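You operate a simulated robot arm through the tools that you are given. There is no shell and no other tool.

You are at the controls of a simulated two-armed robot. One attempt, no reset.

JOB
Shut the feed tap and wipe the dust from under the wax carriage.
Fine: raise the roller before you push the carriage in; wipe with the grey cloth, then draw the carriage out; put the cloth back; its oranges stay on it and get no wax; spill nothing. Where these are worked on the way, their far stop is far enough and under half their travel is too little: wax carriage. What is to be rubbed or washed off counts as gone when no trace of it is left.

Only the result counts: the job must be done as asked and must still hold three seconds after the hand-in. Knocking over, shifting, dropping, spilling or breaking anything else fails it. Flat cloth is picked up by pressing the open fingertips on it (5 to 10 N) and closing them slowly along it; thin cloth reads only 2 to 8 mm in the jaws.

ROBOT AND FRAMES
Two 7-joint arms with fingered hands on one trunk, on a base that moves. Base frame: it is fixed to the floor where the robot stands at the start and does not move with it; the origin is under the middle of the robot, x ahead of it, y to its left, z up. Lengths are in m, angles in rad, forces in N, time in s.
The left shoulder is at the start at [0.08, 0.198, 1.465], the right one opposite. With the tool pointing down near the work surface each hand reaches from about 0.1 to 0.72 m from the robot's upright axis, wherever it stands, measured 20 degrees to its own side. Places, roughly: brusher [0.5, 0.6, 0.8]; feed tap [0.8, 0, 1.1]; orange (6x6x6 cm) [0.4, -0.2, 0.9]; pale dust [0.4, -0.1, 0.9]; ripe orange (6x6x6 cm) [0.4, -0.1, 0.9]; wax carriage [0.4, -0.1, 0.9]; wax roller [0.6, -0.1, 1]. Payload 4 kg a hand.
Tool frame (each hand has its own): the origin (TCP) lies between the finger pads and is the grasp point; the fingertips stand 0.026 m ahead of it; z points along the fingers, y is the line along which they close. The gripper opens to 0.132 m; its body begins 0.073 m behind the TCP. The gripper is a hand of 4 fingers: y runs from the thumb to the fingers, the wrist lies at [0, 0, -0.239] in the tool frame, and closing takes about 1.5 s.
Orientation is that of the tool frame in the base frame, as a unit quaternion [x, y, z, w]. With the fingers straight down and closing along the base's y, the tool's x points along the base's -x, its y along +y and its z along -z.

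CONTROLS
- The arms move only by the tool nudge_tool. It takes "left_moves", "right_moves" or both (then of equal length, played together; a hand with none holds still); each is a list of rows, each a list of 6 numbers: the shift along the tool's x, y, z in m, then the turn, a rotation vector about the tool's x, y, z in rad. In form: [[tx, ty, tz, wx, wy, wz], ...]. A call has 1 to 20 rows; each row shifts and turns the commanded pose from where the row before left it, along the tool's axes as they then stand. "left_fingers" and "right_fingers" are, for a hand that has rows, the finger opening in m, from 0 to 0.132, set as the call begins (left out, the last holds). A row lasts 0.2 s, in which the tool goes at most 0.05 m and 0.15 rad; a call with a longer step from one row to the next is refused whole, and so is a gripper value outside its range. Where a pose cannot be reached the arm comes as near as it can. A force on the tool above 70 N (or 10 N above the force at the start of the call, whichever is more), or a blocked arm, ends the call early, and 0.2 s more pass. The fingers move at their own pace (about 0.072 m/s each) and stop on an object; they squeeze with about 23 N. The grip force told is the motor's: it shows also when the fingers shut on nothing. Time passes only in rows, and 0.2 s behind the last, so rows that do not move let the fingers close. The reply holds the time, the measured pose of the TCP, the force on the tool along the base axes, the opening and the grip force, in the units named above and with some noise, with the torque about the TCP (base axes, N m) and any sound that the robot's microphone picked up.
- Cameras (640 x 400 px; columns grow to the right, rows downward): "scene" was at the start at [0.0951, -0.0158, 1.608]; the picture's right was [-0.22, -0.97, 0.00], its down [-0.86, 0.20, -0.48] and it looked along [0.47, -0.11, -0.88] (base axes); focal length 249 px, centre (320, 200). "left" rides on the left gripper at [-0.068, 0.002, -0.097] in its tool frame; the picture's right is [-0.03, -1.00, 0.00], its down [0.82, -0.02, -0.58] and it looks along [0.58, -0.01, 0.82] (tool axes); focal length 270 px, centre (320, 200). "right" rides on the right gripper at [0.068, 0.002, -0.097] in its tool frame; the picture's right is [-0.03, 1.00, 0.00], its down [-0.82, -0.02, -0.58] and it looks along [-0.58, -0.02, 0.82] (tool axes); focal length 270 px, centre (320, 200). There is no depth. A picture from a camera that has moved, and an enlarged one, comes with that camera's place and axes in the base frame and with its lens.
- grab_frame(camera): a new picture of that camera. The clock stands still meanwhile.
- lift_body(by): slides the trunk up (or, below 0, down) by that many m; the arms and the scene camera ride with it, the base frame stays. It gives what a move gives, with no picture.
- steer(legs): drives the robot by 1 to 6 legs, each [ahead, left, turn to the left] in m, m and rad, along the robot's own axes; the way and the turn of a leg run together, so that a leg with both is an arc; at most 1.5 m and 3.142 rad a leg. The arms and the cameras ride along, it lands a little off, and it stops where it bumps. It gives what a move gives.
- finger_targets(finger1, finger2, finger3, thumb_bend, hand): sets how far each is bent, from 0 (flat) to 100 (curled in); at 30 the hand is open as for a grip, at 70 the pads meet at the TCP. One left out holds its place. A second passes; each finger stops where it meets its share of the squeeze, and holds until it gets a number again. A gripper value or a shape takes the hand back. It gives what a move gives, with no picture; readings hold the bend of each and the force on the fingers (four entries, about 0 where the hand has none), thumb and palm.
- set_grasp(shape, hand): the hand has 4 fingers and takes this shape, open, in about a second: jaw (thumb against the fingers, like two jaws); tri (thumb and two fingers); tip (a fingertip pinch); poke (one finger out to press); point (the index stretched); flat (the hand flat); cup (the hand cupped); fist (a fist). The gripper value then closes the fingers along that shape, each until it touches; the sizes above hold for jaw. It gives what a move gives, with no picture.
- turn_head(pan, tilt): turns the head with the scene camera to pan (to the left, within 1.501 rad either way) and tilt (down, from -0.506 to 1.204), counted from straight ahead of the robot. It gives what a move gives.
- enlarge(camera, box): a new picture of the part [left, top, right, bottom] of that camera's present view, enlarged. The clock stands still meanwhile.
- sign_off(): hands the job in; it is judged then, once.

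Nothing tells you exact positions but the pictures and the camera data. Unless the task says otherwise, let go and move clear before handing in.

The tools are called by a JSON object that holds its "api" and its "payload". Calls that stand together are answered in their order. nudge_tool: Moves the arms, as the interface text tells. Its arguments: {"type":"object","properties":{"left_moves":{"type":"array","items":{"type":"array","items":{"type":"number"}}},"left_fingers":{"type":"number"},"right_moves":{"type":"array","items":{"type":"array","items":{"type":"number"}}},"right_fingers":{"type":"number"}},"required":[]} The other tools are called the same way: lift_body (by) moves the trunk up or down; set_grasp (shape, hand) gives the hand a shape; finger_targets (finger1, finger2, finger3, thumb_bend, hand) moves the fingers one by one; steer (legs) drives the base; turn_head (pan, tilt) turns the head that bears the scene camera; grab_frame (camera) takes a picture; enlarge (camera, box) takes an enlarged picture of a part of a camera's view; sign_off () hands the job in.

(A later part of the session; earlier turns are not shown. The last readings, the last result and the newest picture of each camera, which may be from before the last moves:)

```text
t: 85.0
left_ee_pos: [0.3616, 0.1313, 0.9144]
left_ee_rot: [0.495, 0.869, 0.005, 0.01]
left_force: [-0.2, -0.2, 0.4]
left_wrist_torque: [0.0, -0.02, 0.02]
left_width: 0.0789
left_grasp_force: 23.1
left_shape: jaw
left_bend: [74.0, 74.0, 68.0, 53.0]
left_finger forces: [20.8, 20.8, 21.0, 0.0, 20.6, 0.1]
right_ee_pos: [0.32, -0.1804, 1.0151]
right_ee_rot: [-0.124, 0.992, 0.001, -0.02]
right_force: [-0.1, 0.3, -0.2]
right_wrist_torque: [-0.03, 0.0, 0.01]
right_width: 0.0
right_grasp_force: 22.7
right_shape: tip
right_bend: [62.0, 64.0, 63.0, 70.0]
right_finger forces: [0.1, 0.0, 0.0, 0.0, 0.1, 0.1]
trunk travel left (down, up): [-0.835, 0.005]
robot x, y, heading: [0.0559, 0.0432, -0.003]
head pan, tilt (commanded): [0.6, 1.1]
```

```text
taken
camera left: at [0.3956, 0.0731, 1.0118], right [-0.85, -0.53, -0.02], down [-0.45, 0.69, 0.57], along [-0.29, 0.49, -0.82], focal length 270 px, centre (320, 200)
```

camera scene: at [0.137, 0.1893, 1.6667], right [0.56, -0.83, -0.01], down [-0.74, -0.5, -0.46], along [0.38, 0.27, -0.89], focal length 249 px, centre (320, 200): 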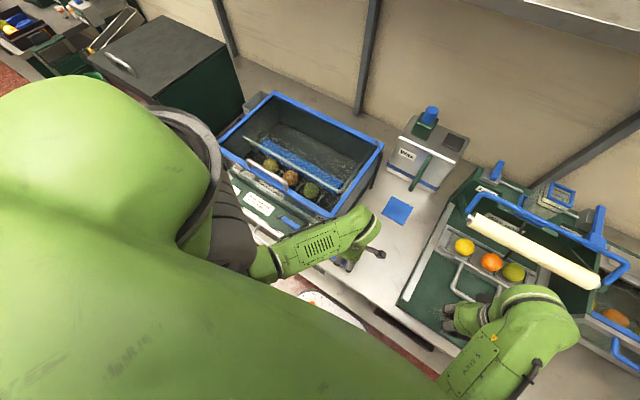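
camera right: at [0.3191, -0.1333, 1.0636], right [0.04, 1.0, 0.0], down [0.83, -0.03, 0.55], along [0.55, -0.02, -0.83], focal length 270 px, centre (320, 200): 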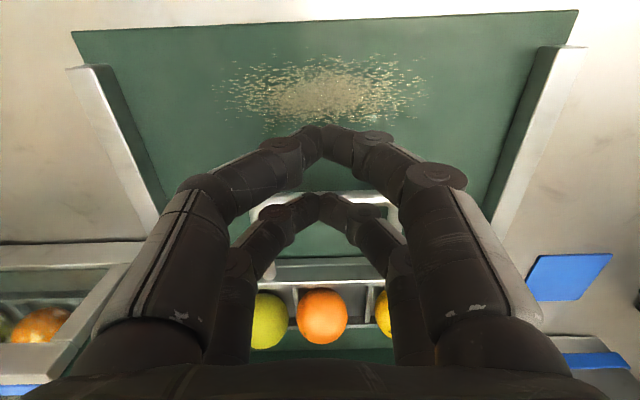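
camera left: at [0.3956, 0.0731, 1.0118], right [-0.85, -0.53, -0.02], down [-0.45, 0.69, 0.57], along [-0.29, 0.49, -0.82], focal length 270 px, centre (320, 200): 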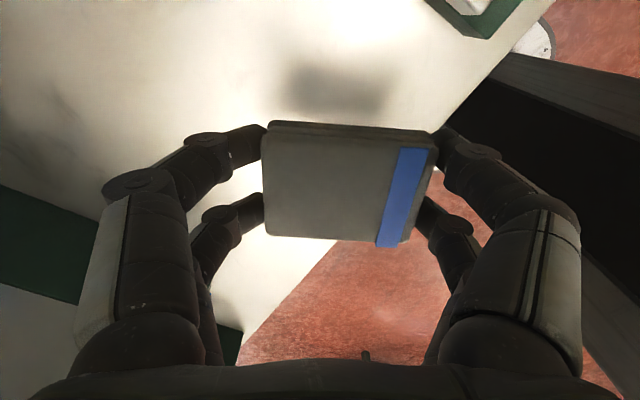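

{"api": "nudge_tool", "payload": {"left_moves": [[0, 0, -0.012, 0, 0, -0.1], [0, 0, -0.012, 0, 0, -0.1], [0, 0, -0.012, 0, 0, -0.1], [0, 0, 0, 0, 0, 0]]}}

{"api": "steer", "payload": {"legs": [[0, -0.13, 0]]}}

{"api": "turn_head", "payload": {"pan": 0.0, "tilt": 1.1}}

{"api": "grab_frame", "payload": {"camera": "scene"}}

{"api": "grab_frame", "payload": {"camera": "right"}}

```text
t: 86.0
left_ee_pos: [0.3615, 0.1322, 0.9501]
left_ee_rot: [0.361, 0.933, 0.003, 0.01]
left_force: [0.0, -0.2, -0.9]
left_wrist_torque: [-0.01, -0.01, 0.01]
left_width: 0.079
left_grasp_force: 22.4
left_shape: jaw
left_bend: [74.0, 74.0, 68.0, 53.0]
left_finger forces: [20.8, 20.8, 21.0, 0.1, 20.6, 0.0]
right_ee_pos: [0.3199, -0.1816, 1.0153]
right_ee_rot: [-0.124, 0.992, 0.001, -0.02]
right_force: [-0.6, 1.0, 1.0]
right_wrist_torque: [-0.03, -0.03, -0.01]
right_width: 0.0
right_grasp_force: 22.8
right_shape: tip
right_bend: [62.0, 64.0, 63.0, 70.0]
right_finger forces: [0.0, 0.0, 0.0, 0.0, 0.0, 0.1]
trunk travel left (down, up): [-0.835, 0.005]
robot x, y, heading: [0.0521, 0.0437, 0.004]
head pan, tilt (commanded): [0.6, 1.1]
```

```text
t: 87.3
left_ee_pos: [0.3622, 0.0035, 0.9496]
left_ee_rot: [0.362, 0.932, 0.002, 0.01]
left_force: [0.1, -0.2, -0.3]
left_wrist_torque: [-0.01, -0.04, 0.03]
left_width: 0.0787
left_grasp_force: 22.8
left_shape: jaw
left_bend: [74.0, 74.0, 68.0, 53.0]
left_finger forces: [20.8, 20.7, 21.0, 0.1, 20.7, 0.1]
right_ee_pos: [0.3188, -0.3096, 1.0161]
right_ee_rot: [-0.123, 0.992, 0.0, -0.019]
right_force: [0.3, 0.0, 0.4]
right_wrist_torque: [-0.02, 0.03, 0.0]
right_width: 0.0002
right_grasp_force: 22.8
right_shape: tip
right_bend: [62.0, 64.0, 63.0, 70.0]
right_finger forces: [0.0, 0.1, 0.0, 0.1, 0.0, 0.0]
trunk travel left (down, up): [-0.835, 0.005]
robot x, y, heading: [0.0546, -0.0909, 0.002]
head pan, tilt (commanded): [0.6, 1.1]
```

```text
t: 88.3
left_ee_pos: [0.36, -0.002, 0.9496]
left_ee_rot: [0.362, 0.932, 0.004, 0.009]
left_force: [0.4, 0.0, -0.5]
left_wrist_torque: [0.0, 0.02, -0.01]
left_width: 0.0789
left_grasp_force: 23.2
left_shape: jaw
left_bend: [74.0, 74.0, 68.0, 53.0]
left_finger forces: [20.9, 20.8, 21.0, 0.0, 20.7, 0.1]
right_ee_pos: [0.3199, -0.3149, 1.0154]
right_ee_rot: [-0.123, 0.992, 0.002, -0.019]
right_force: [0.2, -0.9, -1.0]
right_wrist_torque: [0.0, 0.0, 0.03]
right_width: 0.0
right_grasp_force: 23.0
right_shape: tip
right_bend: [62.0, 64.0, 63.0, 70.0]
right_finger forces: [0.0, 0.0, 0.1, 0.0, 0.0, 0.0]
trunk travel left (down, up): [-0.835, 0.005]
robot x, y, heading: [0.0531, -0.091, 0.003]
head pan, tilt (commanded): [0.0, 1.1]
```

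```text
taken
camera scene: at [0.1492, -0.0933, 1.6663], right [0.0, -1.0, 0.0], down [-0.89, 0.0, -0.45], along [0.45, 0.0, -0.89], focal length 249 px, centre (320, 200)
```

scene: 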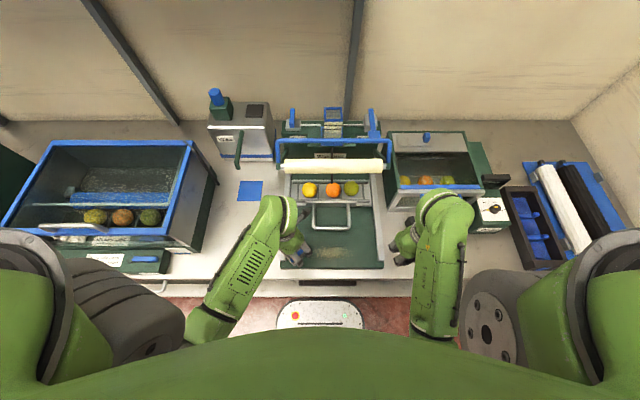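

```text
taken
camera right: at [0.2574, -0.3319, 1.1137], right [-0.22, 0.98, 0.01], down [0.82, 0.18, 0.55], along [0.53, 0.13, -0.84], focal length 270 px, centre (320, 200)
```

right: 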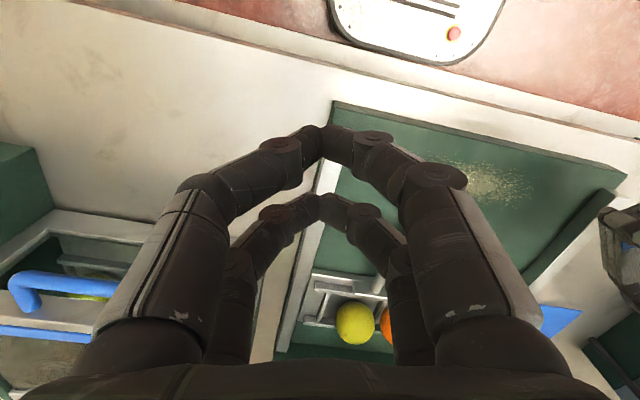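

{"api": "steer", "payload": {"legs": [[0, -0.1, 0]]}}

{"api": "nudge_tool", "payload": {"left_moves": [[0, 0, 0, 0, 0, -0.12], [0, 0, 0, 0, 0, -0.12], [0, 0, 0, 0, 0, -0.12], [0, 0, 0, 0, 0, -0.12], [0, 0, 0, 0, 0, -0.12], [0, 0, 0, 0, 0, -0.14], [0, 0, 0, 0, 0, 0]]}}

{"api": "grab_frame", "payload": {"camera": "scene"}}

{"api": "grab_frame", "payload": {"camera": "left"}}

{"api": "enlarge", "payload": {"camera": "scene", "box": [230, 180, 390, 280]}}

```text
t: 89.5
left_ee_pos: [0.3615, -0.0911, 0.9482]
left_ee_rot: [0.361, 0.932, 0.001, 0.011]
left_force: [1.3, 0.5, 0.3]
left_wrist_torque: [-0.04, 0.0, 0.02]
left_width: 0.0788
left_grasp_force: 22.4
left_shape: jaw
left_bend: [74.0, 74.0, 68.0, 53.0]
left_finger forces: [20.7, 20.8, 21.0, 0.1, 20.5, 0.1]
right_ee_pos: [0.3195, -0.4044, 1.0164]
right_ee_rot: [-0.123, 0.992, -0.002, -0.02]
right_force: [-0.7, 0.6, -0.2]
right_wrist_torque: [-0.06, 0.0, 0.01]
right_width: 0.0
right_grasp_force: 23.3
right_shape: tip
right_bend: [62.0, 64.0, 63.0, 70.0]
right_finger forces: [0.1, 0.0, 0.0, 0.1, 0.1, 0.0]
trunk travel left (down, up): [-0.835, 0.005]
robot x, y, heading: [0.0547, -0.1898, 0.004]
head pan, tilt (commanded): [0.0, 1.1]
```

```text
t: 91.1
left_ee_pos: [0.3621, -0.0985, 0.9515]
left_ee_rot: [-0.001, 1.0, 0.001, 0.011]
left_force: [0.2, 0.3, -0.5]
left_wrist_torque: [0.01, 0.01, -0.01]
left_width: 0.0787
left_grasp_force: 23.3
left_shape: jaw
left_bend: [74.0, 74.0, 68.0, 53.0]
left_finger forces: [20.9, 20.7, 21.0, 0.0, 20.6, 0.0]
right_ee_pos: [0.3192, -0.4122, 1.0167]
right_ee_rot: [-0.124, 0.992, 0.003, -0.019]
right_force: [0.8, 0.0, -0.2]
right_wrist_torque: [0.01, 0.04, -0.01]
right_width: 0.0
right_grasp_force: 23.1
right_shape: tip
right_bend: [62.0, 64.0, 63.0, 70.0]
right_finger forces: [0.1, 0.0, 0.0, 0.0, 0.0, 0.0]
trunk travel left (down, up): [-0.835, 0.005]
robot x, y, heading: [0.0536, -0.1896, -0.0]
head pan, tilt (commanded): [0.0, 1.1]
```

```text
taken
camera scene: at [0.149, -0.1908, 1.6663], right [0.0, -1.0, 0.0], down [-0.89, 0.0, -0.45], along [0.45, 0.0, -0.89], focal length 249 px, centre (320, 200)
```

scene: 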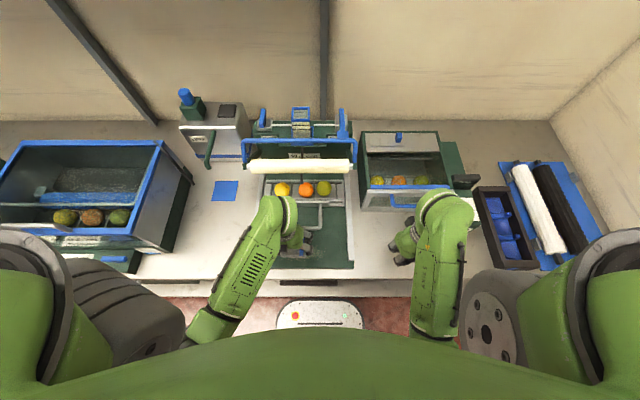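

```text
taken
camera left: at [0.4277, -0.0987, 1.0486], right [0.03, -1.0, 0.0], down [-0.83, -0.02, 0.56], along [-0.56, -0.01, -0.83], focal length 270 px, centre (320, 200)
```

left: 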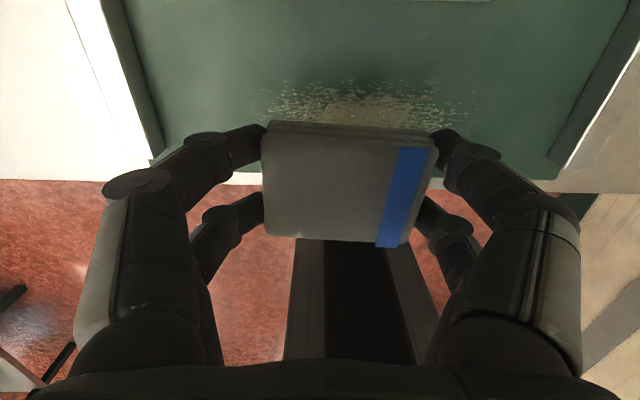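

```text
4.00 times, centred on (310, 230) of scene
camera zoom: at [0.149, -0.1908, 1.6663], right [0.0, -1.0, 0.0], down [-0.89, 0.0, -0.45], along [0.45, 0.0, -0.89], focal length 995 px, centre (360, 80)
```

zoom: 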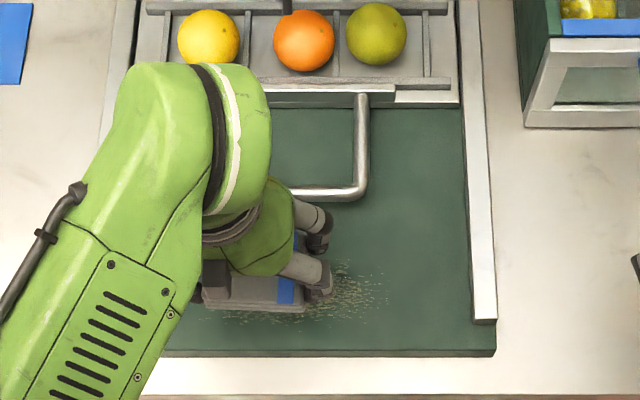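

The pad is level over the deck with its yaw straightened, and the dust spans x 0.335–0.397, y -0.22 to -0.05. I'll move to the left end of the patch and lower the pad onto the deck with light pressure.

{"api": "nudge_tool", "payload": {"left_moves": [[0.0035, 0.019, 0, 0, 0, 0], [0.0035, 0.019, 0, 0, 0, 0], [0, 0, 0.025, 0, 0, 0], [0, 0, 0.025, 0, 0, 0], [0, 0, 0.008, 0, 0, 0], [0, 0, 0.004, 0, 0, 0], [0, 0, 0, 0, 0, 0]]}}

{"api": "grab_frame", "payload": {"camera": "left"}}

```text
t: 92.7
left_ee_pos: [0.3556, -0.0605, 0.8864]
left_ee_rot: [0.0, 1.0, 0.0, 0.009]
left_force: [-0.5, -0.2, 0.0]
left_wrist_torque: [0.04, -0.03, -0.03]
left_width: 0.0787
left_grasp_force: 22.8
left_shape: jaw
left_bend: [74.0, 74.0, 68.0, 53.0]
left_finger forces: [20.9, 20.9, 21.0, 0.0, 20.6, 0.0]
right_ee_pos: [0.3201, -0.4122, 1.0159]
right_ee_rot: [-0.123, 0.992, 0.002, -0.019]
right_force: [0.8, -0.2, 0.4]
right_wrist_torque: [0.03, -0.02, -0.03]
right_width: 0.0
right_grasp_force: 22.4
right_shape: tip
right_bend: [62.0, 64.0, 63.0, 70.0]
right_finger forces: [0.0, 0.1, 0.0, 0.0, 0.0, 0.0]
trunk travel left (down, up): [-0.835, 0.005]
robot x, y, heading: [0.0541, -0.1867, 0.003]
head pan, tilt (commanded): [0.0, 1.1]
```

```text
taken
camera left: at [0.4216, -0.0603, 0.9846], right [0.03, -1.0, 0.0], down [-0.83, -0.02, 0.56], along [-0.56, -0.01, -0.83], focal length 270 px, centre (320, 200)
```

left: 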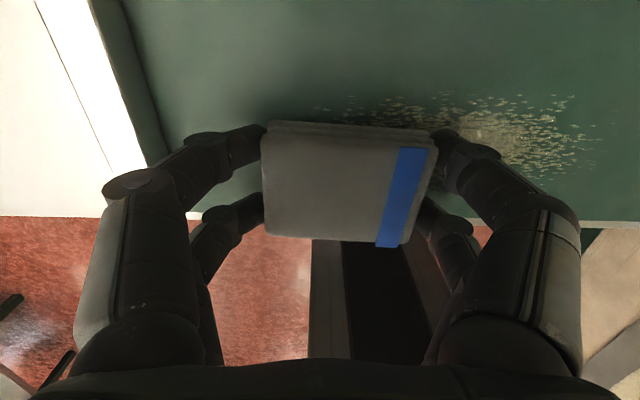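

Not yet touching. I'll lower in 2 mm steps until there's a light contact force.

{"api": "nudge_tool", "payload": {"left_moves": [[0, 0, 0.002, 0, 0, 0], [0, 0, 0.002, 0, 0, 0]]}}

{"api": "nudge_tool", "payload": {"left_moves": [[0, 0, 0.002, 0, 0, 0], [0, 0, 0, 0, 0, 0]]}}

```text
t: 93.3
left_ee_pos: [0.3546, -0.0605, 0.8837]
left_ee_rot: [-0.001, 1.0, 0.001, 0.011]
left_force: [0.1, -0.1, -1.2]
left_wrist_torque: [0.03, -0.01, -0.02]
left_width: 0.0786
left_grasp_force: 22.5
left_shape: jaw
left_bend: [74.0, 74.0, 68.0, 53.0]
left_finger forces: [20.9, 20.8, 21.0, 0.0, 20.5, 0.0]
right_ee_pos: [0.3198, -0.4116, 1.0149]
right_ee_rot: [-0.124, 0.992, 0.001, -0.02]
right_force: [0.6, -0.2, -1.0]
right_wrist_torque: [-0.03, -0.02, 0.0]
right_width: 0.0001
right_grasp_force: 23.2
right_shape: tip
right_bend: [62.0, 64.0, 63.0, 70.0]
right_finger forces: [0.0, 0.1, 0.0, 0.0, 0.0, 0.0]
trunk travel left (down, up): [-0.835, 0.005]
robot x, y, heading: [0.0535, -0.1864, 0.005]
head pan, tilt (commanded): [0.0, 1.1]
```

```text
t: 93.9
left_ee_pos: [0.3555, -0.0612, 0.8821]
left_ee_rot: [0.0, 1.0, 0.001, 0.011]
left_force: [-0.2, -0.3, -0.1]
left_wrist_torque: [0.0, 0.01, 0.01]
left_width: 0.0788
left_grasp_force: 23.0
left_shape: jaw
left_bend: [74.0, 74.0, 68.0, 53.0]
left_finger forces: [20.9, 20.9, 21.0, 0.0, 20.6, 0.0]
right_ee_pos: [0.3194, -0.4126, 1.0156]
right_ee_rot: [-0.124, 0.992, 0.003, -0.02]
right_force: [-0.4, 0.1, -0.4]
right_wrist_torque: [0.0, 0.04, 0.02]
right_width: 0.0001
right_grasp_force: 23.2
right_shape: tip
right_bend: [62.0, 64.0, 63.0, 70.0]
right_finger forces: [0.1, 0.0, 0.0, 0.0, 0.0, 0.0]
trunk travel left (down, up): [-0.835, 0.005]
robot x, y, heading: [0.0514, -0.1907, -0.002]
head pan, tilt (commanded): [0.0, 1.1]
```

{"api": "nudge_tool", "payload": {"left_moves": [[0, 0, 0.002, 0, 0, 0], [0, 0, 0.002, 0, 0, 0], [0, 0, 0, 0, 0, 0]]}}

{"api": "enlarge", "payload": {"camera": "left", "box": [200, 60, 500, 260]}}

```text
t: 94.7
left_ee_pos: [0.3539, -0.0602, 0.8765]
left_ee_rot: [0.0, 1.0, 0.001, 0.01]
left_force: [-0.1, -0.5, 0.5]
left_wrist_torque: [0.06, 0.04, -0.01]
left_width: 0.0787
left_grasp_force: 23.3
left_shape: jaw
left_bend: [74.0, 74.0, 68.0, 53.0]
left_finger forces: [20.9, 21.2, 21.0, 0.0, 20.7, 0.1]
right_ee_pos: [0.3198, -0.411, 1.0153]
right_ee_rot: [-0.123, 0.992, 0.002, -0.019]
right_force: [-0.2, 0.3, 0.1]
right_wrist_torque: [0.05, 0.01, -0.01]
right_width: 0.0001
right_grasp_force: 23.2
right_shape: tip
right_bend: [62.0, 64.0, 63.0, 70.0]
right_finger forces: [0.0, 0.1, 0.0, 0.0, 0.0, 0.1]
trunk travel left (down, up): [-0.835, 0.005]
robot x, y, heading: [0.0511, -0.1867, 0.007]
head pan, tilt (commanded): [0.0, 1.1]
```

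```text
2.00 times, centred on (350, 160) of left
camera zoom: at [0.4216, -0.0597, 0.9757], right [0.03, -1.0, 0.0], down [-0.83, -0.02, 0.56], along [-0.56, -0.01, -0.83], focal length 541 px, centre (260, 280)
```

zoom: 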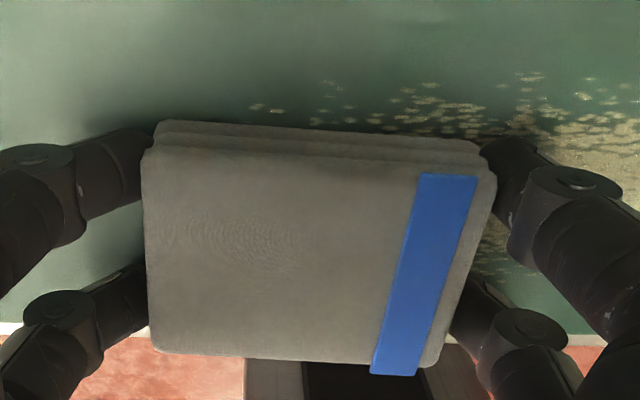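

{"api": "nudge_tool", "payload": {"left_moves": [[0, 0, 0.002, 0, 0, 0], [0, 0, 0.002, 0, 0, 0], [0, 0, 0, 0, 0, 0]]}}

{"api": "nudge_tool", "payload": {"left_moves": [[0, 0, 0.002, 0, 0, 0], [0, 0, 0, 0, 0, 0]]}}

```text
t: 95.5
left_ee_pos: [0.356, -0.0599, 0.8765]
left_ee_rot: [-0.001, 1.0, 0.0, 0.015]
left_force: [-1.7, 6.2, 36.2]
left_wrist_torque: [-0.27, 0.72, -0.1]
left_width: 0.0784
left_grasp_force: 22.8
left_shape: jaw
left_bend: [74.0, 75.0, 70.0, 53.0]
left_finger forces: [23.3, 34.2, 36.6, 0.1, 21.0, 0.0]
right_ee_pos: [0.3171, -0.4126, 1.0165]
right_ee_rot: [-0.123, 0.992, 0.001, -0.017]
right_force: [-0.6, 0.8, -0.7]
right_wrist_torque: [0.01, 0.0, -0.02]
right_width: 0.0003
right_grasp_force: 22.9
right_shape: tip
right_bend: [62.0, 64.0, 63.0, 70.0]
right_finger forces: [0.1, 0.0, 0.1, 0.0, 0.1, 0.1]
trunk travel left (down, up): [-0.835, 0.005]
robot x, y, heading: [0.0548, -0.1922, -0.0]
head pan, tilt (commanded): [0.0, 1.1]
```

```text
t: 96.1
left_ee_pos: [0.3559, -0.061, 0.8769]
left_ee_rot: [0.0, 1.0, -0.001, 0.017]
left_force: [-1.3, 9.5, 60.4]
left_wrist_torque: [-0.39, 0.83, -0.12]
left_width: 0.0789
left_grasp_force: 23.2
left_shape: jaw
left_bend: [74.0, 76.0, 71.0, 53.0]
left_finger forces: [30.9, 38.1, 42.3, 0.0, 21.4, 0.0]
right_ee_pos: [0.3173, -0.4114, 1.0169]
right_ee_rot: [-0.124, 0.992, 0.001, -0.018]
right_force: [-0.2, -0.2, 0.2]
right_wrist_torque: [0.0, -0.05, 0.0]
right_width: 0.0
right_grasp_force: 23.3
right_shape: tip
right_bend: [62.0, 64.0, 63.0, 70.0]
right_finger forces: [0.1, 0.0, 0.1, 0.0, 0.0, 0.0]
trunk travel left (down, up): [-0.835, 0.005]
robot x, y, heading: [0.0564, -0.1903, 0.003]
head pan, tilt (commanded): [0.0, 1.1]
```

Contact is stiff (about 10 N per mm), so I'll ease up 4.5 mm to about 15 N and then make the first wiping stroke to the right.

{"api": "nudge_tool", "payload": {"left_moves": [[0, 0, -0.0045, 0, 0, 0], [0, 0, 0, 0, 0, 0]]}}

{"api": "nudge_tool", "payload": {"left_moves": [[0, -0.01, 0, 0, 0, 0], [0, -0.01, 0, 0, 0, 0]]}}

{"api": "enlarge", "payload": {"camera": "left", "box": [200, 60, 500, 260]}}

```text
t: 96.7
left_ee_pos: [0.3551, -0.0617, 0.8756]
left_ee_rot: [0.0, 1.0, 0.001, 0.01]
left_force: [6.5, 1.7, 23.2]
left_wrist_torque: [-0.42, -0.04, 0.11]
left_width: 0.0783
left_grasp_force: 22.7
left_shape: jaw
left_bend: [74.0, 75.0, 71.0, 53.0]
left_finger forces: [27.4, 26.3, 31.7, 0.0, 22.4, 0.0]
right_ee_pos: [0.3185, -0.4116, 1.015]
right_ee_rot: [-0.123, 0.992, 0.002, -0.019]
right_force: [0.6, -0.1, 0.1]
right_wrist_torque: [0.05, -0.02, -0.02]
right_width: 0.0001
right_grasp_force: 22.6
right_shape: tip
right_bend: [62.0, 64.0, 63.0, 70.0]
right_finger forces: [0.0, 0.0, 0.1, 0.0, 0.0, 0.0]
trunk travel left (down, up): [-0.835, 0.005]
robot x, y, heading: [0.0505, -0.1893, 0.0]
head pan, tilt (commanded): [0.0, 1.1]
```

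```text
t: 97.3
left_ee_pos: [0.3524, -0.0803, 0.876]
left_ee_rot: [-0.001, 1.0, 0.001, 0.008]
left_force: [-1.2, 9.5, 20.8]
left_wrist_torque: [0.2, 0.16, -0.08]
left_width: 0.0785
left_grasp_force: 22.8
left_shape: jaw
left_bend: [74.0, 75.0, 71.0, 52.0]
left_finger forces: [28.1, 29.8, 29.4, 0.0, 20.4, 0.0]
right_ee_pos: [0.3189, -0.4105, 1.0152]
right_ee_rot: [-0.124, 0.992, 0.002, -0.019]
right_force: [-0.8, -0.7, 0.6]
right_wrist_torque: [-0.01, 0.02, 0.03]
right_width: 0.0002
right_grasp_force: 23.1
right_shape: tip
right_bend: [62.0, 64.0, 63.0, 70.0]
right_finger forces: [0.1, 0.1, 0.0, 0.1, 0.0, 0.0]
trunk travel left (down, up): [-0.835, 0.005]
robot x, y, heading: [0.052, -0.1892, -0.001]
head pan, tilt (commanded): [0.0, 1.1]
```

```text
2.00 times, centred on (350, 160) of left
camera zoom: at [0.4189, -0.0797, 0.9742], right [0.03, -1.0, 0.0], down [-0.83, -0.02, 0.56], along [-0.56, -0.01, -0.83], focal length 541 px, centre (260, 280)
```

zoom: 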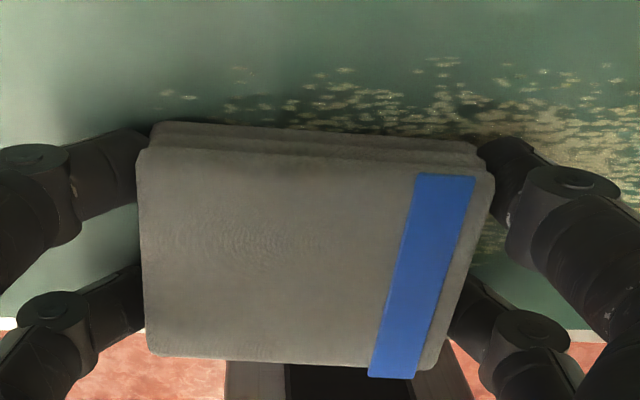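

The pad slides well with ~21 N normal force. I'll continue the stroke across the patch.

{"api": "nudge_tool", "payload": {"left_moves": [[0, -0.01, 0, 0, 0, 0], [0, -0.01, 0, 0, 0, 0], [0, -0.01, 0, 0, 0, 0], [0, -0.01, 0, 0, 0, 0], [0, -0.01, 0, 0, 0, 0], [0, -0.01, 0, 0, 0, 0], [0, -0.01, 0, 0, 0, 0], [0, -0.01, 0, 0, 0, 0], [0, -0.01, 0, 0, 0, 0], [0, -0.01, 0, 0, 0, 0], [0, -0.01, 0, 0, 0, 0], [0, 0, 0, 0, 0, 0]]}}

{"api": "grab_frame", "payload": {"camera": "left"}}

{"api": "enlarge", "payload": {"camera": "scene", "box": [230, 180, 390, 280]}}

```text
t: 99.9
left_ee_pos: [0.3553, -0.1905, 0.8764]
left_ee_rot: [0.0, 1.0, -0.001, 0.011]
left_force: [0.2, 5.9, 15.3]
left_wrist_torque: [0.1, 0.27, -0.08]
left_width: 0.0785
left_grasp_force: 23.3
left_shape: jaw
left_bend: [74.0, 75.0, 71.0, 52.0]
left_finger forces: [24.0, 29.1, 28.9, 0.0, 21.7, 0.1]
right_ee_pos: [0.3183, -0.4102, 1.0155]
right_ee_rot: [-0.123, 0.992, 0.001, -0.019]
right_force: [0.0, -0.2, 0.3]
right_wrist_torque: [0.01, 0.0, 0.01]
right_width: 0.0
right_grasp_force: 22.5
right_shape: tip
right_bend: [62.0, 64.0, 63.0, 70.0]
right_finger forces: [0.1, 0.1, 0.1, 0.0, 0.0, 0.0]
trunk travel left (down, up): [-0.835, 0.005]
robot x, y, heading: [0.0541, -0.1899, 0.002]
head pan, tilt (commanded): [0.0, 1.1]
```

```text
taken
camera left: at [0.4219, -0.1895, 0.9747], right [0.03, -1.0, 0.0], down [-0.83, -0.02, 0.56], along [-0.56, -0.02, -0.83], focal length 270 px, centre (320, 200)
```

left: 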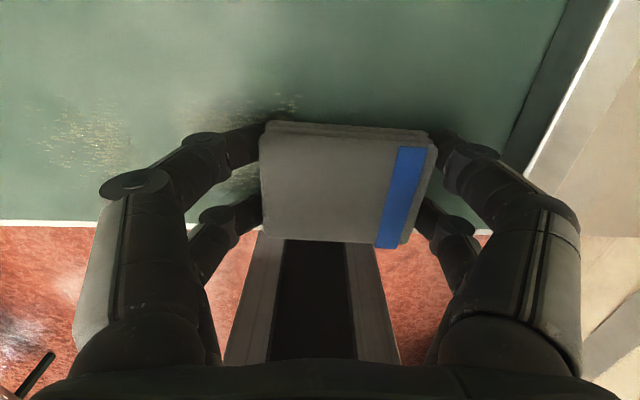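

```text
4.00 times, centred on (310, 230) of scene
camera zoom: at [0.1478, -0.1876, 1.6665], right [0.0, -1.0, 0.0], down [-0.89, 0.0, -0.45], along [0.45, 0.0, -0.89], focal length 995 px, centre (360, 80)
```

zoom: 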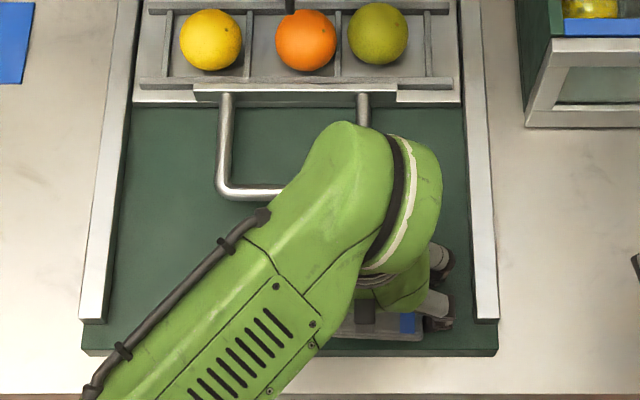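

One pass has removed most of it; faint traces remain toward the rear and left. I'll shift the pad 2.5 cm rearward and stroke back to the left.

{"api": "nudge_tool", "payload": {"left_moves": [[-0.0125, 0, 0, 0, 0, 0], [-0.0125, 0, 0, 0, 0, 0], [0, -0.01, 0, 0, 0, 0], [0, 0.01, 0, 0, 0, 0], [0, 0.01, 0, 0, 0, 0], [0, 0.01, 0, 0, 0, 0], [0, 0.01, 0, 0, 0, 0], [0, 0.01, 0, 0, 0, 0], [0, 0.01, 0, 0, 0, 0], [0, 0.01, 0, 0, 0, 0], [0, 0.01, 0, 0, 0, 0], [0, 0.01, 0, 0, 0, 0], [0, 0.01, 0, 0, 0, 0], [0, 0.01, 0, 0, 0, 0], [0, 0.01, 0, 0, 0, 0], [0, 0.01, 0, 0, 0, 0], [0, 0.01, 0, 0, 0, 0], [0, 0.01, 0, 0, 0, 0], [0, 0, 0, 0, 0, 0]]}}

{"api": "grab_frame", "payload": {"camera": "left"}}

{"api": "enlarge", "payload": {"camera": "scene", "box": [230, 180, 390, 280]}}

```text
t: 103.9
left_ee_pos: [0.3807, -0.0524, 0.8759]
left_ee_rot: [0.0, 1.0, 0.001, 0.012]
left_force: [1.2, -6.0, 17.0]
left_wrist_torque: [-0.64, 0.34, 0.19]
left_width: 0.0782
left_grasp_force: 22.8
left_shape: jaw
left_bend: [74.0, 75.0, 70.0, 53.0]
left_finger forces: [21.1, 28.9, 30.8, 0.0, 24.7, 0.0]
right_ee_pos: [0.3193, -0.4132, 1.0146]
right_ee_rot: [-0.123, 0.992, 0.002, -0.018]
right_force: [1.3, 0.0, -0.3]
right_wrist_torque: [0.02, 0.01, -0.01]
right_width: 0.0
right_grasp_force: 23.1
right_shape: tip
right_bend: [62.0, 64.0, 63.0, 70.0]
right_finger forces: [0.0, 0.1, 0.0, 0.0, 0.0, 0.1]
trunk travel left (down, up): [-0.835, 0.005]
robot x, y, heading: [0.0532, -0.1887, 0.0]
head pan, tilt (commanded): [0.0, 1.1]
```

```text
taken
camera left: at [0.4471, -0.0509, 0.9748], right [0.03, -1.0, 0.0], down [-0.83, -0.02, 0.56], along [-0.56, -0.01, -0.83], focal length 270 px, centre (320, 200)
```

left: 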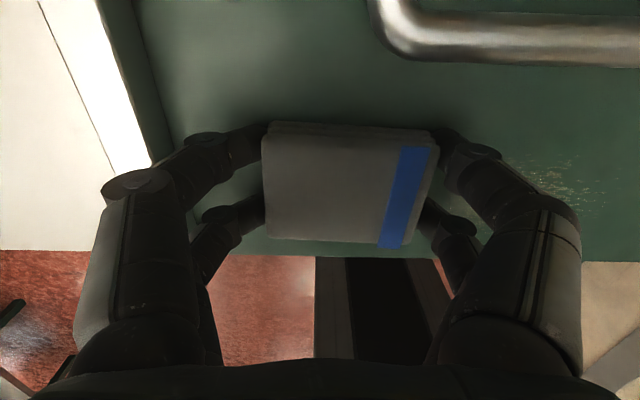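

```text
4.00 times, centred on (310, 230) of scene
camera zoom: at [0.1477, -0.1913, 1.6665], right [0.0, -1.0, 0.0], down [-0.89, 0.0, -0.45], along [0.45, 0.0, -0.89], focal length 995 px, centre (360, 80)
```

zoom: 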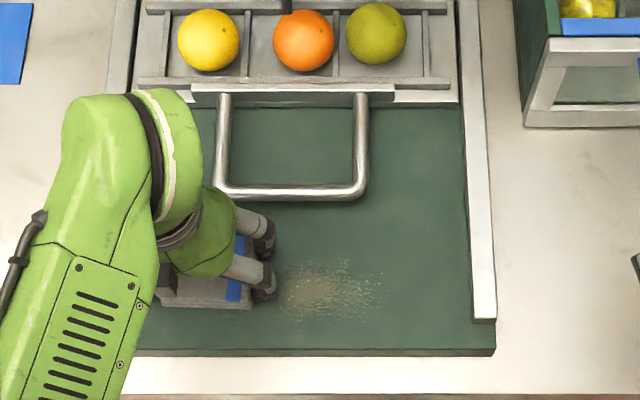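

Fading well; a faint area remains on the right half. I'll do more back-and-forth strokes at slightly different depths.

{"api": "nudge_tool", "payload": {"left_moves": [[0, -0.015, 0, 0, 0, 0], [0, -0.015, 0, 0, 0, 0], [0, -0.015, 0, 0, 0, 0], [0, -0.015, 0, 0, 0, 0], [0, -0.015, 0, 0, 0, 0], [0, -0.015, 0, 0, 0, 0], [0, -0.015, 0, 0, 0, 0], [0, -0.015, 0, 0, 0, 0], [0, -0.015, 0, 0, 0, 0], [0, -0.015, 0, 0, 0, 0], [0.015, 0, 0, 0, 0, 0], [0, 0.015, 0, 0, 0, 0], [0, 0.015, 0, 0, 0, 0], [0, 0.015, 0, 0, 0, 0], [0, 0.015, 0, 0, 0, 0], [0, 0.015, 0, 0, 0, 0], [0, 0.015, 0, 0, 0, 0], [0, 0.015, 0, 0, 0, 0], [0, 0, 0, 0, 0, 0]]}}

{"api": "grab_frame", "payload": {"camera": "left"}}

{"api": "enlarge", "payload": {"camera": "scene", "box": [230, 180, 390, 280]}}

```text
t: 107.9
left_ee_pos: [0.364, -0.0971, 0.8763]
left_ee_rot: [0.0, 1.0, 0.001, 0.011]
left_force: [-0.7, -0.5, 4.4]
left_wrist_torque: [-0.13, 0.09, -0.02]
left_width: 0.0788
left_grasp_force: 22.9
left_shape: jaw
left_bend: [74.0, 75.0, 70.0, 53.0]
left_finger forces: [22.0, 24.3, 24.3, 0.0, 23.4, 0.1]
right_ee_pos: [0.3193, -0.4113, 1.0155]
right_ee_rot: [-0.124, 0.992, 0.002, -0.02]
right_force: [-0.5, -0.4, 0.2]
right_wrist_torque: [0.0, 0.0, 0.03]
right_width: 0.0
right_grasp_force: 23.3
right_shape: tip
right_bend: [62.0, 64.0, 63.0, 70.0]
right_finger forces: [0.0, 0.0, 0.1, 0.1, 0.1, 0.0]
trunk travel left (down, up): [-0.835, 0.005]
robot x, y, heading: [0.0537, -0.1891, 0.001]
head pan, tilt (commanded): [0.0, 1.1]
```

```text
taken
camera left: at [0.431, -0.0959, 0.9748], right [0.03, -1.0, 0.0], down [-0.83, -0.02, 0.56], along [-0.56, -0.01, -0.83], focal length 270 px, centre (320, 200)
```

left: 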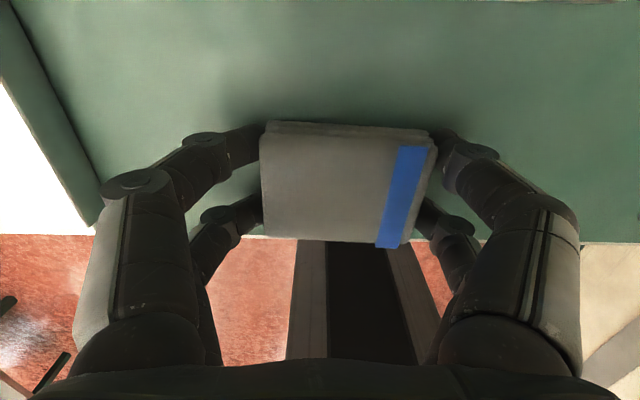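

```text
4.00 times, centred on (310, 230) of scene
camera zoom: at [0.1485, -0.1894, 1.6663], right [0.0, -1.0, 0.0], down [-0.89, 0.0, -0.45], along [0.45, 0.0, -0.89], focal length 995 px, centre (360, 80)
```

zoom: 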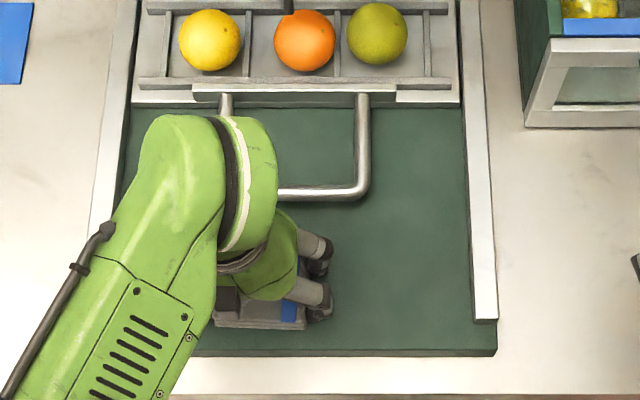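

Looks clean already. To leave no trace, I'll add a little pressure and make extra passes covering the front and rear margins.

{"api": "nudge_tool", "payload": {"left_moves": [[0, 0.015, 0.001, 0, 0, 0], [0, 0.015, 0, 0, 0, 0], [0, 0.015, 0, 0, 0, 0], [0.015, 0, 0, 0, 0, 0], [0, -0.015, 0, 0, 0, 0], [0, -0.015, 0, 0, 0, 0], [0, -0.015, 0, 0, 0, 0], [0, -0.015, 0, 0, 0, 0], [0, -0.015, 0, 0, 0, 0], [0, -0.015, 0, 0, 0, 0], [0, -0.015, 0, 0, 0, 0], [0, -0.015, 0, 0, 0, 0], [0, -0.015, 0, 0, 0, 0], [0, -0.015, 0, 0, 0, 0], [0, 0, 0, 0, 0, 0]]}}

{"api": "nudge_tool", "payload": {"left_moves": [[-0.0175, 0, 0, 0, 0, 0], [-0.0175, 0, 0, 0, 0, 0], [0, 0.015, 0, 0, 0, 0], [0, 0.015, 0, 0, 0, 0], [0, 0.015, 0, 0, 0, 0], [0, 0.015, 0, 0, 0, 0], [0, 0.015, 0, 0, 0, 0], [0, 0.015, 0, 0, 0, 0], [0, 0.015, 0, 0, 0, 0], [0, 0.015, 0, 0, 0, 0], [0, 0.015, 0, 0, 0, 0], [0, 0.015, 0, 0, 0, 0], [0, 0, 0, 0, 0, 0]]}}

{"api": "enlarge", "payload": {"camera": "scene", "box": [230, 180, 390, 280]}}

{"api": "grab_frame", "payload": {"camera": "left"}}

```text
t: 111.1
left_ee_pos: [0.3503, -0.2003, 0.8759]
left_ee_rot: [-0.001, 1.0, -0.002, 0.012]
left_force: [1.4, 18.9, 54.5]
left_wrist_torque: [1.04, 0.54, -0.23]
left_width: 0.0796
left_grasp_force: 22.9
left_shape: jaw
left_bend: [74.0, 75.0, 72.0, 51.0]
left_finger forces: [37.3, 41.4, 38.8, 0.1, 17.9, 0.0]
right_ee_pos: [0.3177, -0.4091, 1.0166]
right_ee_rot: [-0.123, 0.992, -0.002, -0.018]
right_force: [-0.3, 0.3, -0.8]
right_wrist_torque: [0.01, 0.02, 0.0]
right_width: 0.0
right_grasp_force: 23.0
right_shape: tip
right_bend: [62.0, 64.0, 63.0, 70.0]
right_finger forces: [0.1, 0.0, 0.0, 0.1, 0.1, 0.1]
trunk travel left (down, up): [-0.835, 0.005]
robot x, y, heading: [0.0518, -0.1863, -0.004]
head pan, tilt (commanded): [0.0, 1.1]
```

```text
t: 113.9
left_ee_pos: [0.3848, -0.052, 0.8754]
left_ee_rot: [0.0, 1.0, 0.001, 0.01]
left_force: [-0.8, -5.7, 15.2]
left_wrist_torque: [-0.53, 0.23, 0.05]
left_width: 0.0779
left_grasp_force: 22.6
left_shape: jaw
left_bend: [75.0, 76.0, 70.0, 53.0]
left_finger forces: [22.9, 26.4, 25.9, 0.0, 25.1, 0.0]
right_ee_pos: [0.3195, -0.4128, 1.0162]
right_ee_rot: [-0.124, 0.992, 0.003, -0.019]
right_force: [0.9, 0.2, 0.5]
right_wrist_torque: [-0.03, 0.03, -0.01]
right_width: 0.0
right_grasp_force: 22.6
right_shape: tip
right_bend: [62.0, 64.0, 63.0, 70.0]
right_finger forces: [0.1, 0.1, 0.0, 0.0, 0.1, 0.0]
trunk travel left (down, up): [-0.835, 0.005]
robot x, y, heading: [0.0533, -0.1876, 0.004]
head pan, tilt (commanded): [0.0, 1.1]
```

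```text
4.00 times, centred on (310, 230) of scene
camera zoom: at [0.1473, -0.1911, 1.6664], right [0.0, -1.0, 0.0], down [-0.89, 0.0, -0.45], along [0.45, 0.0, -0.89], focal length 995 px, centre (360, 80)
```

zoom: 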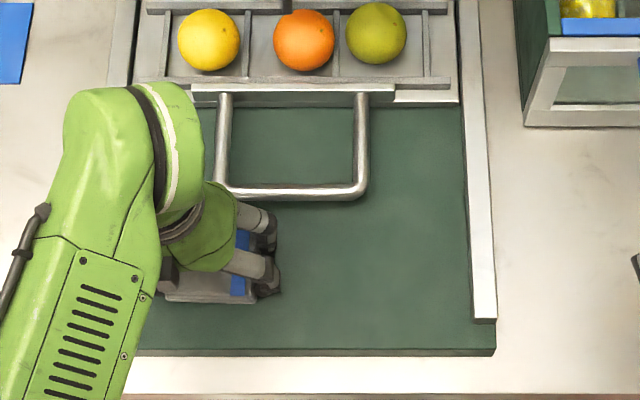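

```text
taken
camera left: at [0.4514, -0.0511, 0.9738], right [0.03, -1.0, 0.0], down [-0.83, -0.02, 0.56], along [-0.56, -0.01, -0.83], focal length 270 px, centre (320, 200)
```

left: 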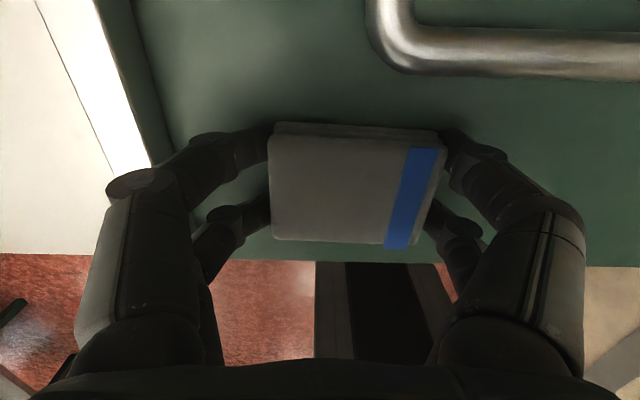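

The deck looks clean. I'll lift the pad and inspect the whole wiped area.

{"api": "nudge_tool", "payload": {"left_moves": [[0, 0, -0.02, 0, 0, 0], [0, 0.01, -0.03, 0, 0, 0], [0, 0.02, -0.025, 0, 0, 0], [0, 0.03, 0, 0, 0, 0], [0, 0, 0, 0, 0, 0]]}}

{"api": "enlarge", "payload": {"camera": "scene", "box": [230, 180, 390, 280]}}

{"api": "grab_frame", "payload": {"camera": "left"}}

{"api": "grab_frame", "payload": {"camera": "right"}}

```text
t: 115.1
left_ee_pos: [0.3817, 0.0111, 0.9509]
left_ee_rot: [0.001, 1.0, 0.001, 0.011]
left_force: [-0.3, 0.5, -0.5]
left_wrist_torque: [0.0, -0.01, -0.03]
left_width: 0.0779
left_grasp_force: 23.4
left_shape: jaw
left_bend: [74.0, 75.0, 70.0, 53.0]
left_finger forces: [23.5, 22.0, 23.2, 0.0, 22.0, 0.0]
right_ee_pos: [0.3199, -0.4117, 1.0153]
right_ee_rot: [-0.124, 0.992, 0.003, -0.02]
right_force: [0.9, 0.5, 0.2]
right_wrist_torque: [0.01, 0.01, -0.02]
right_width: 0.0002
right_grasp_force: 23.1
right_shape: tip
right_bend: [62.0, 64.0, 63.0, 70.0]
right_finger forces: [0.0, 0.0, 0.1, 0.1, 0.1, 0.0]
trunk travel left (down, up): [-0.835, 0.005]
robot x, y, heading: [0.0522, -0.1887, -0.003]
head pan, tilt (commanded): [0.0, 1.1]
```

```text
4.00 times, centred on (310, 230) of scene
camera zoom: at [0.1493, -0.1892, 1.6663], right [0.0, -1.0, 0.0], down [-0.89, 0.0, -0.45], along [0.45, 0.0, -0.89], focal length 995 px, centre (360, 80)
```

zoom: 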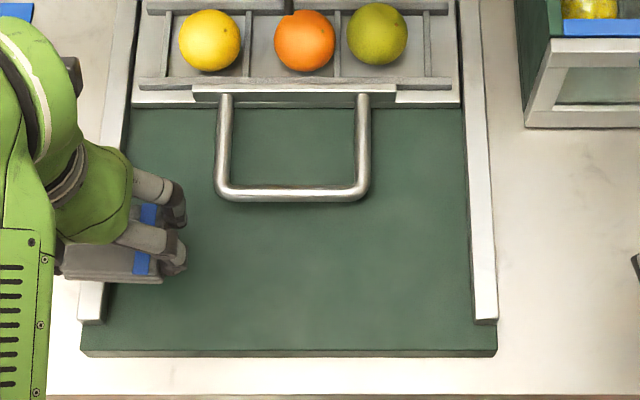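

```text
taken
camera left: at [0.449, 0.0116, 1.0484], right [0.03, -1.0, 0.0], down [-0.83, -0.02, 0.56], along [-0.56, -0.01, -0.83], focal length 270 px, centre (320, 200)
```

left: 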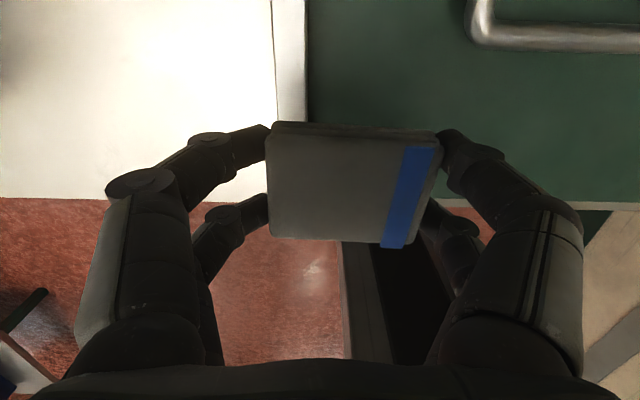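

```text
taken
camera right: at [0.2576, -0.4283, 1.114], right [-0.22, 0.98, 0.01], down [0.82, 0.18, 0.55], along [0.53, 0.13, -0.84], focal length 270 px, centre (320, 200)
```

right: 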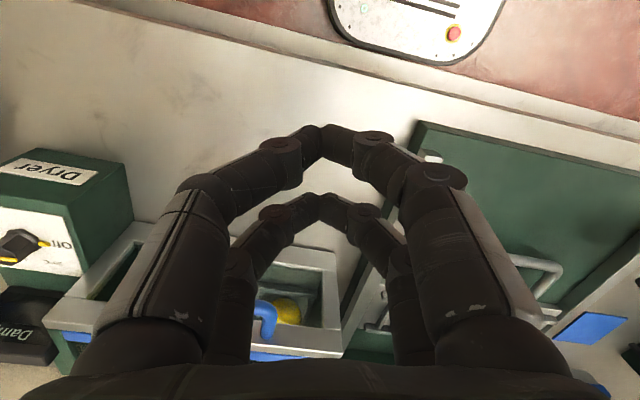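

{"api": "enlarge", "payload": {"camera": "scene", "box": [262, 228, 352, 272]}}

{"api": "enlarge", "payload": {"camera": "left", "box": [300, 40, 640, 220]}}

```text
7.11 times, centred on (307, 250) of scene
camera zoom: at [0.1493, -0.1892, 1.6663], right [0.0, -1.0, 0.0], down [-0.89, 0.0, -0.45], along [0.45, 0.0, -0.89], focal length 1770 px, centre (412, -156)
```

zoom: 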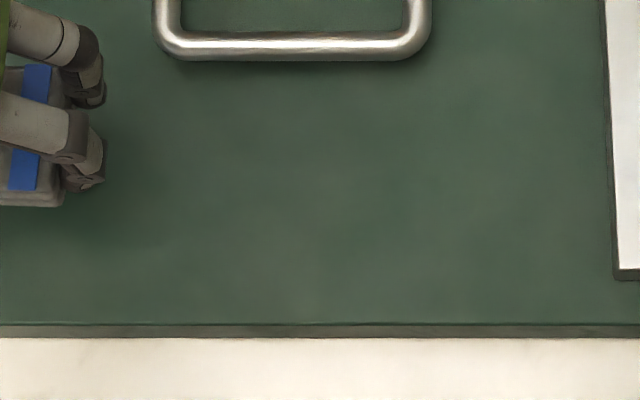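

```text
1.88 times, centred on (470, 130) of left
camera zoom: at [0.449, 0.0116, 1.0484], right [0.03, -1.0, 0.0], down [-0.83, -0.02, 0.56], along [-0.56, -0.01, -0.83], focal length 509 px, centre (38, 332)
```

zoom: 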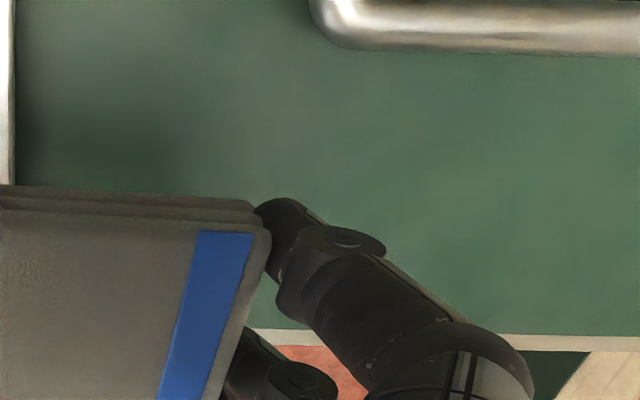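

The deck is spotless. Now I'll return the cloth along the same route: bring the hand back to a comfortable spot relative to the body, yaw it partly, then drive left.

{"api": "nudge_tool", "payload": {"left_moves": [[0.004, -0.022, 0, 0, 0, 0], [0.004, -0.022, 0, 0, 0, 0], [0.004, -0.022, 0, 0, 0, 0], [0.004, -0.022, 0, 0, 0, 0], [0.004, -0.02, 0, 0, 0, 0], [0, 0, 0, 0, 0, 0.1225], [0, 0, 0, 0, 0, 0.1225], [0, 0, 0, 0, 0, 0.1225], [0, 0, 0, 0, 0, 0.1225], [0, 0, 0, 0, 0, 0.1225], [0, 0, 0, 0, 0, 0.1225], [0, 0, 0, 0, 0, 0]]}}

{"api": "grab_frame", "payload": {"camera": "left"}}

```text
t: 117.7
left_ee_pos: [0.3644, -0.098, 0.9502]
left_ee_rot: [0.361, 0.933, 0.004, 0.009]
left_force: [1.2, 0.5, 1.0]
left_wrist_torque: [-0.01, 0.02, 0.0]
left_width: 0.0778
left_grasp_force: 23.2
left_shape: jaw
left_bend: [74.0, 75.0, 70.0, 53.0]
left_finger forces: [23.6, 21.8, 23.4, 0.0, 22.0, 0.1]
right_ee_pos: [0.3197, -0.4113, 1.0149]
right_ee_rot: [-0.123, 0.992, 0.002, -0.02]
right_force: [-0.6, -0.8, -0.2]
right_wrist_torque: [0.01, 0.0, 0.0]
right_width: 0.0004
right_grasp_force: 22.7
right_shape: tip
right_bend: [62.0, 64.0, 63.0, 70.0]
right_finger forces: [0.0, 0.1, 0.1, 0.1, 0.1, 0.0]
trunk travel left (down, up): [-0.835, 0.005]
robot x, y, heading: [0.0574, -0.191, -0.003]
head pan, tilt (commanded): [0.0, 1.1]
```

```text
taken
camera left: at [0.415, -0.1447, 1.0478], right [-0.65, -0.76, -0.01], down [-0.63, 0.53, 0.57], along [-0.42, 0.38, -0.82], focal length 270 px, centre (320, 200)
```

left: 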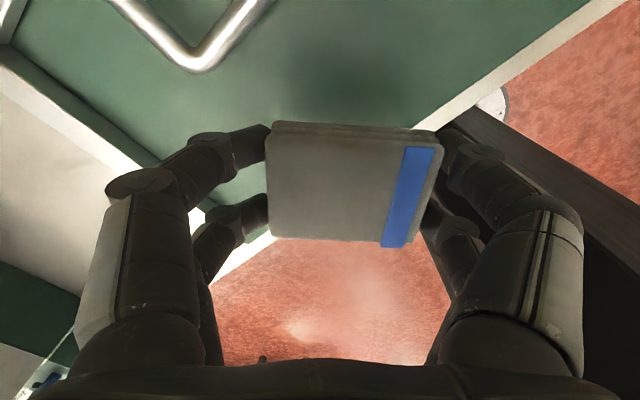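

{"api": "steer", "payload": {"legs": [[0, 0.232, 0]]}}

{"api": "nudge_tool", "payload": {"left_moves": [[0, 0, 0.012, 0, 0, 0.1], [0, 0, 0.012, 0, 0, 0.1], [0, 0, 0.012, 0, 0, 0.1], [0, 0, 0.01, 0, 0, 0.1], [0, 0, 0.01, 0, 0, 0.1], [0, 0, 0.008, 0, 0, 0.1], [0, 0, 0, 0, 0, 0.1], [0, 0, 0, 0, 0, 0]]}}

{"api": "grab_frame", "payload": {"camera": "left"}}

{"api": "grab_frame", "payload": {"camera": "scene"}}

```text
t: 119.4
left_ee_pos: [0.3646, 0.1243, 0.9503]
left_ee_rot: [0.359, 0.933, 0.005, 0.008]
left_force: [-0.2, -1.8, -0.5]
left_wrist_torque: [0.01, -0.01, -0.01]
left_width: 0.078
left_grasp_force: 22.8
left_shape: jaw
left_bend: [74.0, 75.0, 70.0, 53.0]
left_finger forces: [23.5, 21.8, 23.3, 0.0, 21.9, 0.0]
right_ee_pos: [0.3197, -0.1881, 1.0145]
right_ee_rot: [-0.123, 0.992, 0.003, -0.019]
right_force: [-0.2, -0.4, -0.2]
right_wrist_torque: [0.04, 0.0, -0.02]
right_width: 0.0
right_grasp_force: 23.3
right_shape: tip
right_bend: [62.0, 64.0, 63.0, 70.0]
right_finger forces: [0.0, 0.0, 0.0, 0.1, 0.0, 0.1]
trunk travel left (down, up): [-0.835, 0.005]
robot x, y, heading: [0.0527, 0.039, 0.0]
head pan, tilt (commanded): [0.0, 1.1]
```

```text
t: 121.2
left_ee_pos: [0.364, 0.1273, 0.8854]
left_ee_rot: [0.656, 0.754, 0.008, 0.008]
left_force: [-0.1, -0.4, -0.7]
left_wrist_torque: [-0.01, 0.01, 0.0]
left_width: 0.0778
left_grasp_force: 22.9
left_shape: jaw
left_bend: [74.0, 75.0, 70.0, 53.0]
left_finger forces: [23.5, 21.8, 23.2, 0.0, 22.0, 0.0]
right_ee_pos: [0.3204, -0.1848, 1.0157]
right_ee_rot: [-0.124, 0.992, 0.002, -0.021]
right_force: [-0.8, 0.2, 0.7]
right_wrist_torque: [0.01, 0.03, 0.03]
right_width: 0.0
right_grasp_force: 23.3
right_shape: tip
right_bend: [62.0, 64.0, 63.0, 70.0]
right_finger forces: [0.0, 0.0, 0.1, 0.0, 0.1, 0.0]
trunk travel left (down, up): [-0.835, 0.005]
robot x, y, heading: [0.0531, 0.0385, -0.0]
head pan, tilt (commanded): [0.0, 1.1]
```

```text
taken
camera left: at [0.3729, 0.0583, 0.9823], right [-0.99, -0.16, -0.02], down [-0.15, 0.8, 0.58], along [-0.07, 0.57, -0.82], focal length 270 px, centre (320, 200)
```

left: 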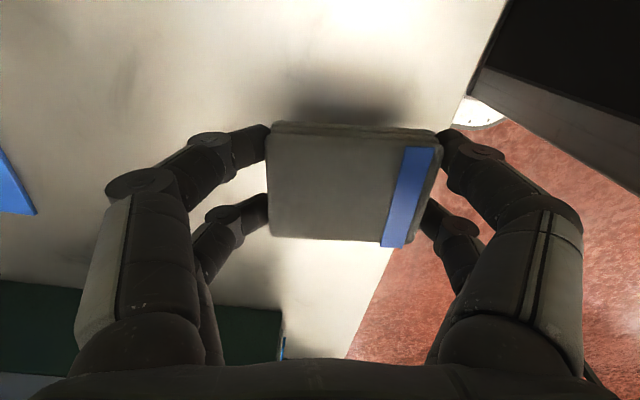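

```text
taken
camera scene: at [0.1494, 0.038, 1.6663], right [0.0, -1.0, 0.0], down [-0.89, 0.0, -0.45], along [0.45, 0.0, -0.89], focal length 249 px, centre (320, 200)
```

scene: 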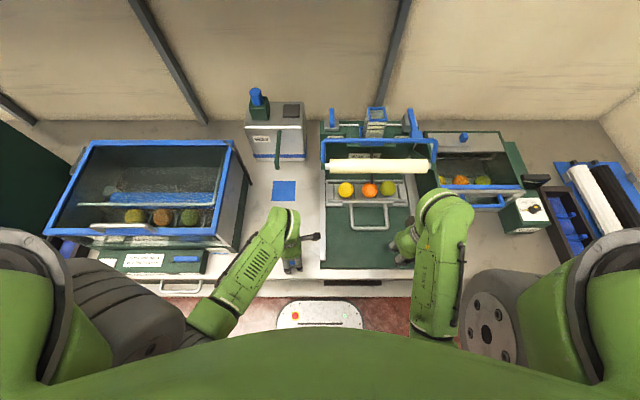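

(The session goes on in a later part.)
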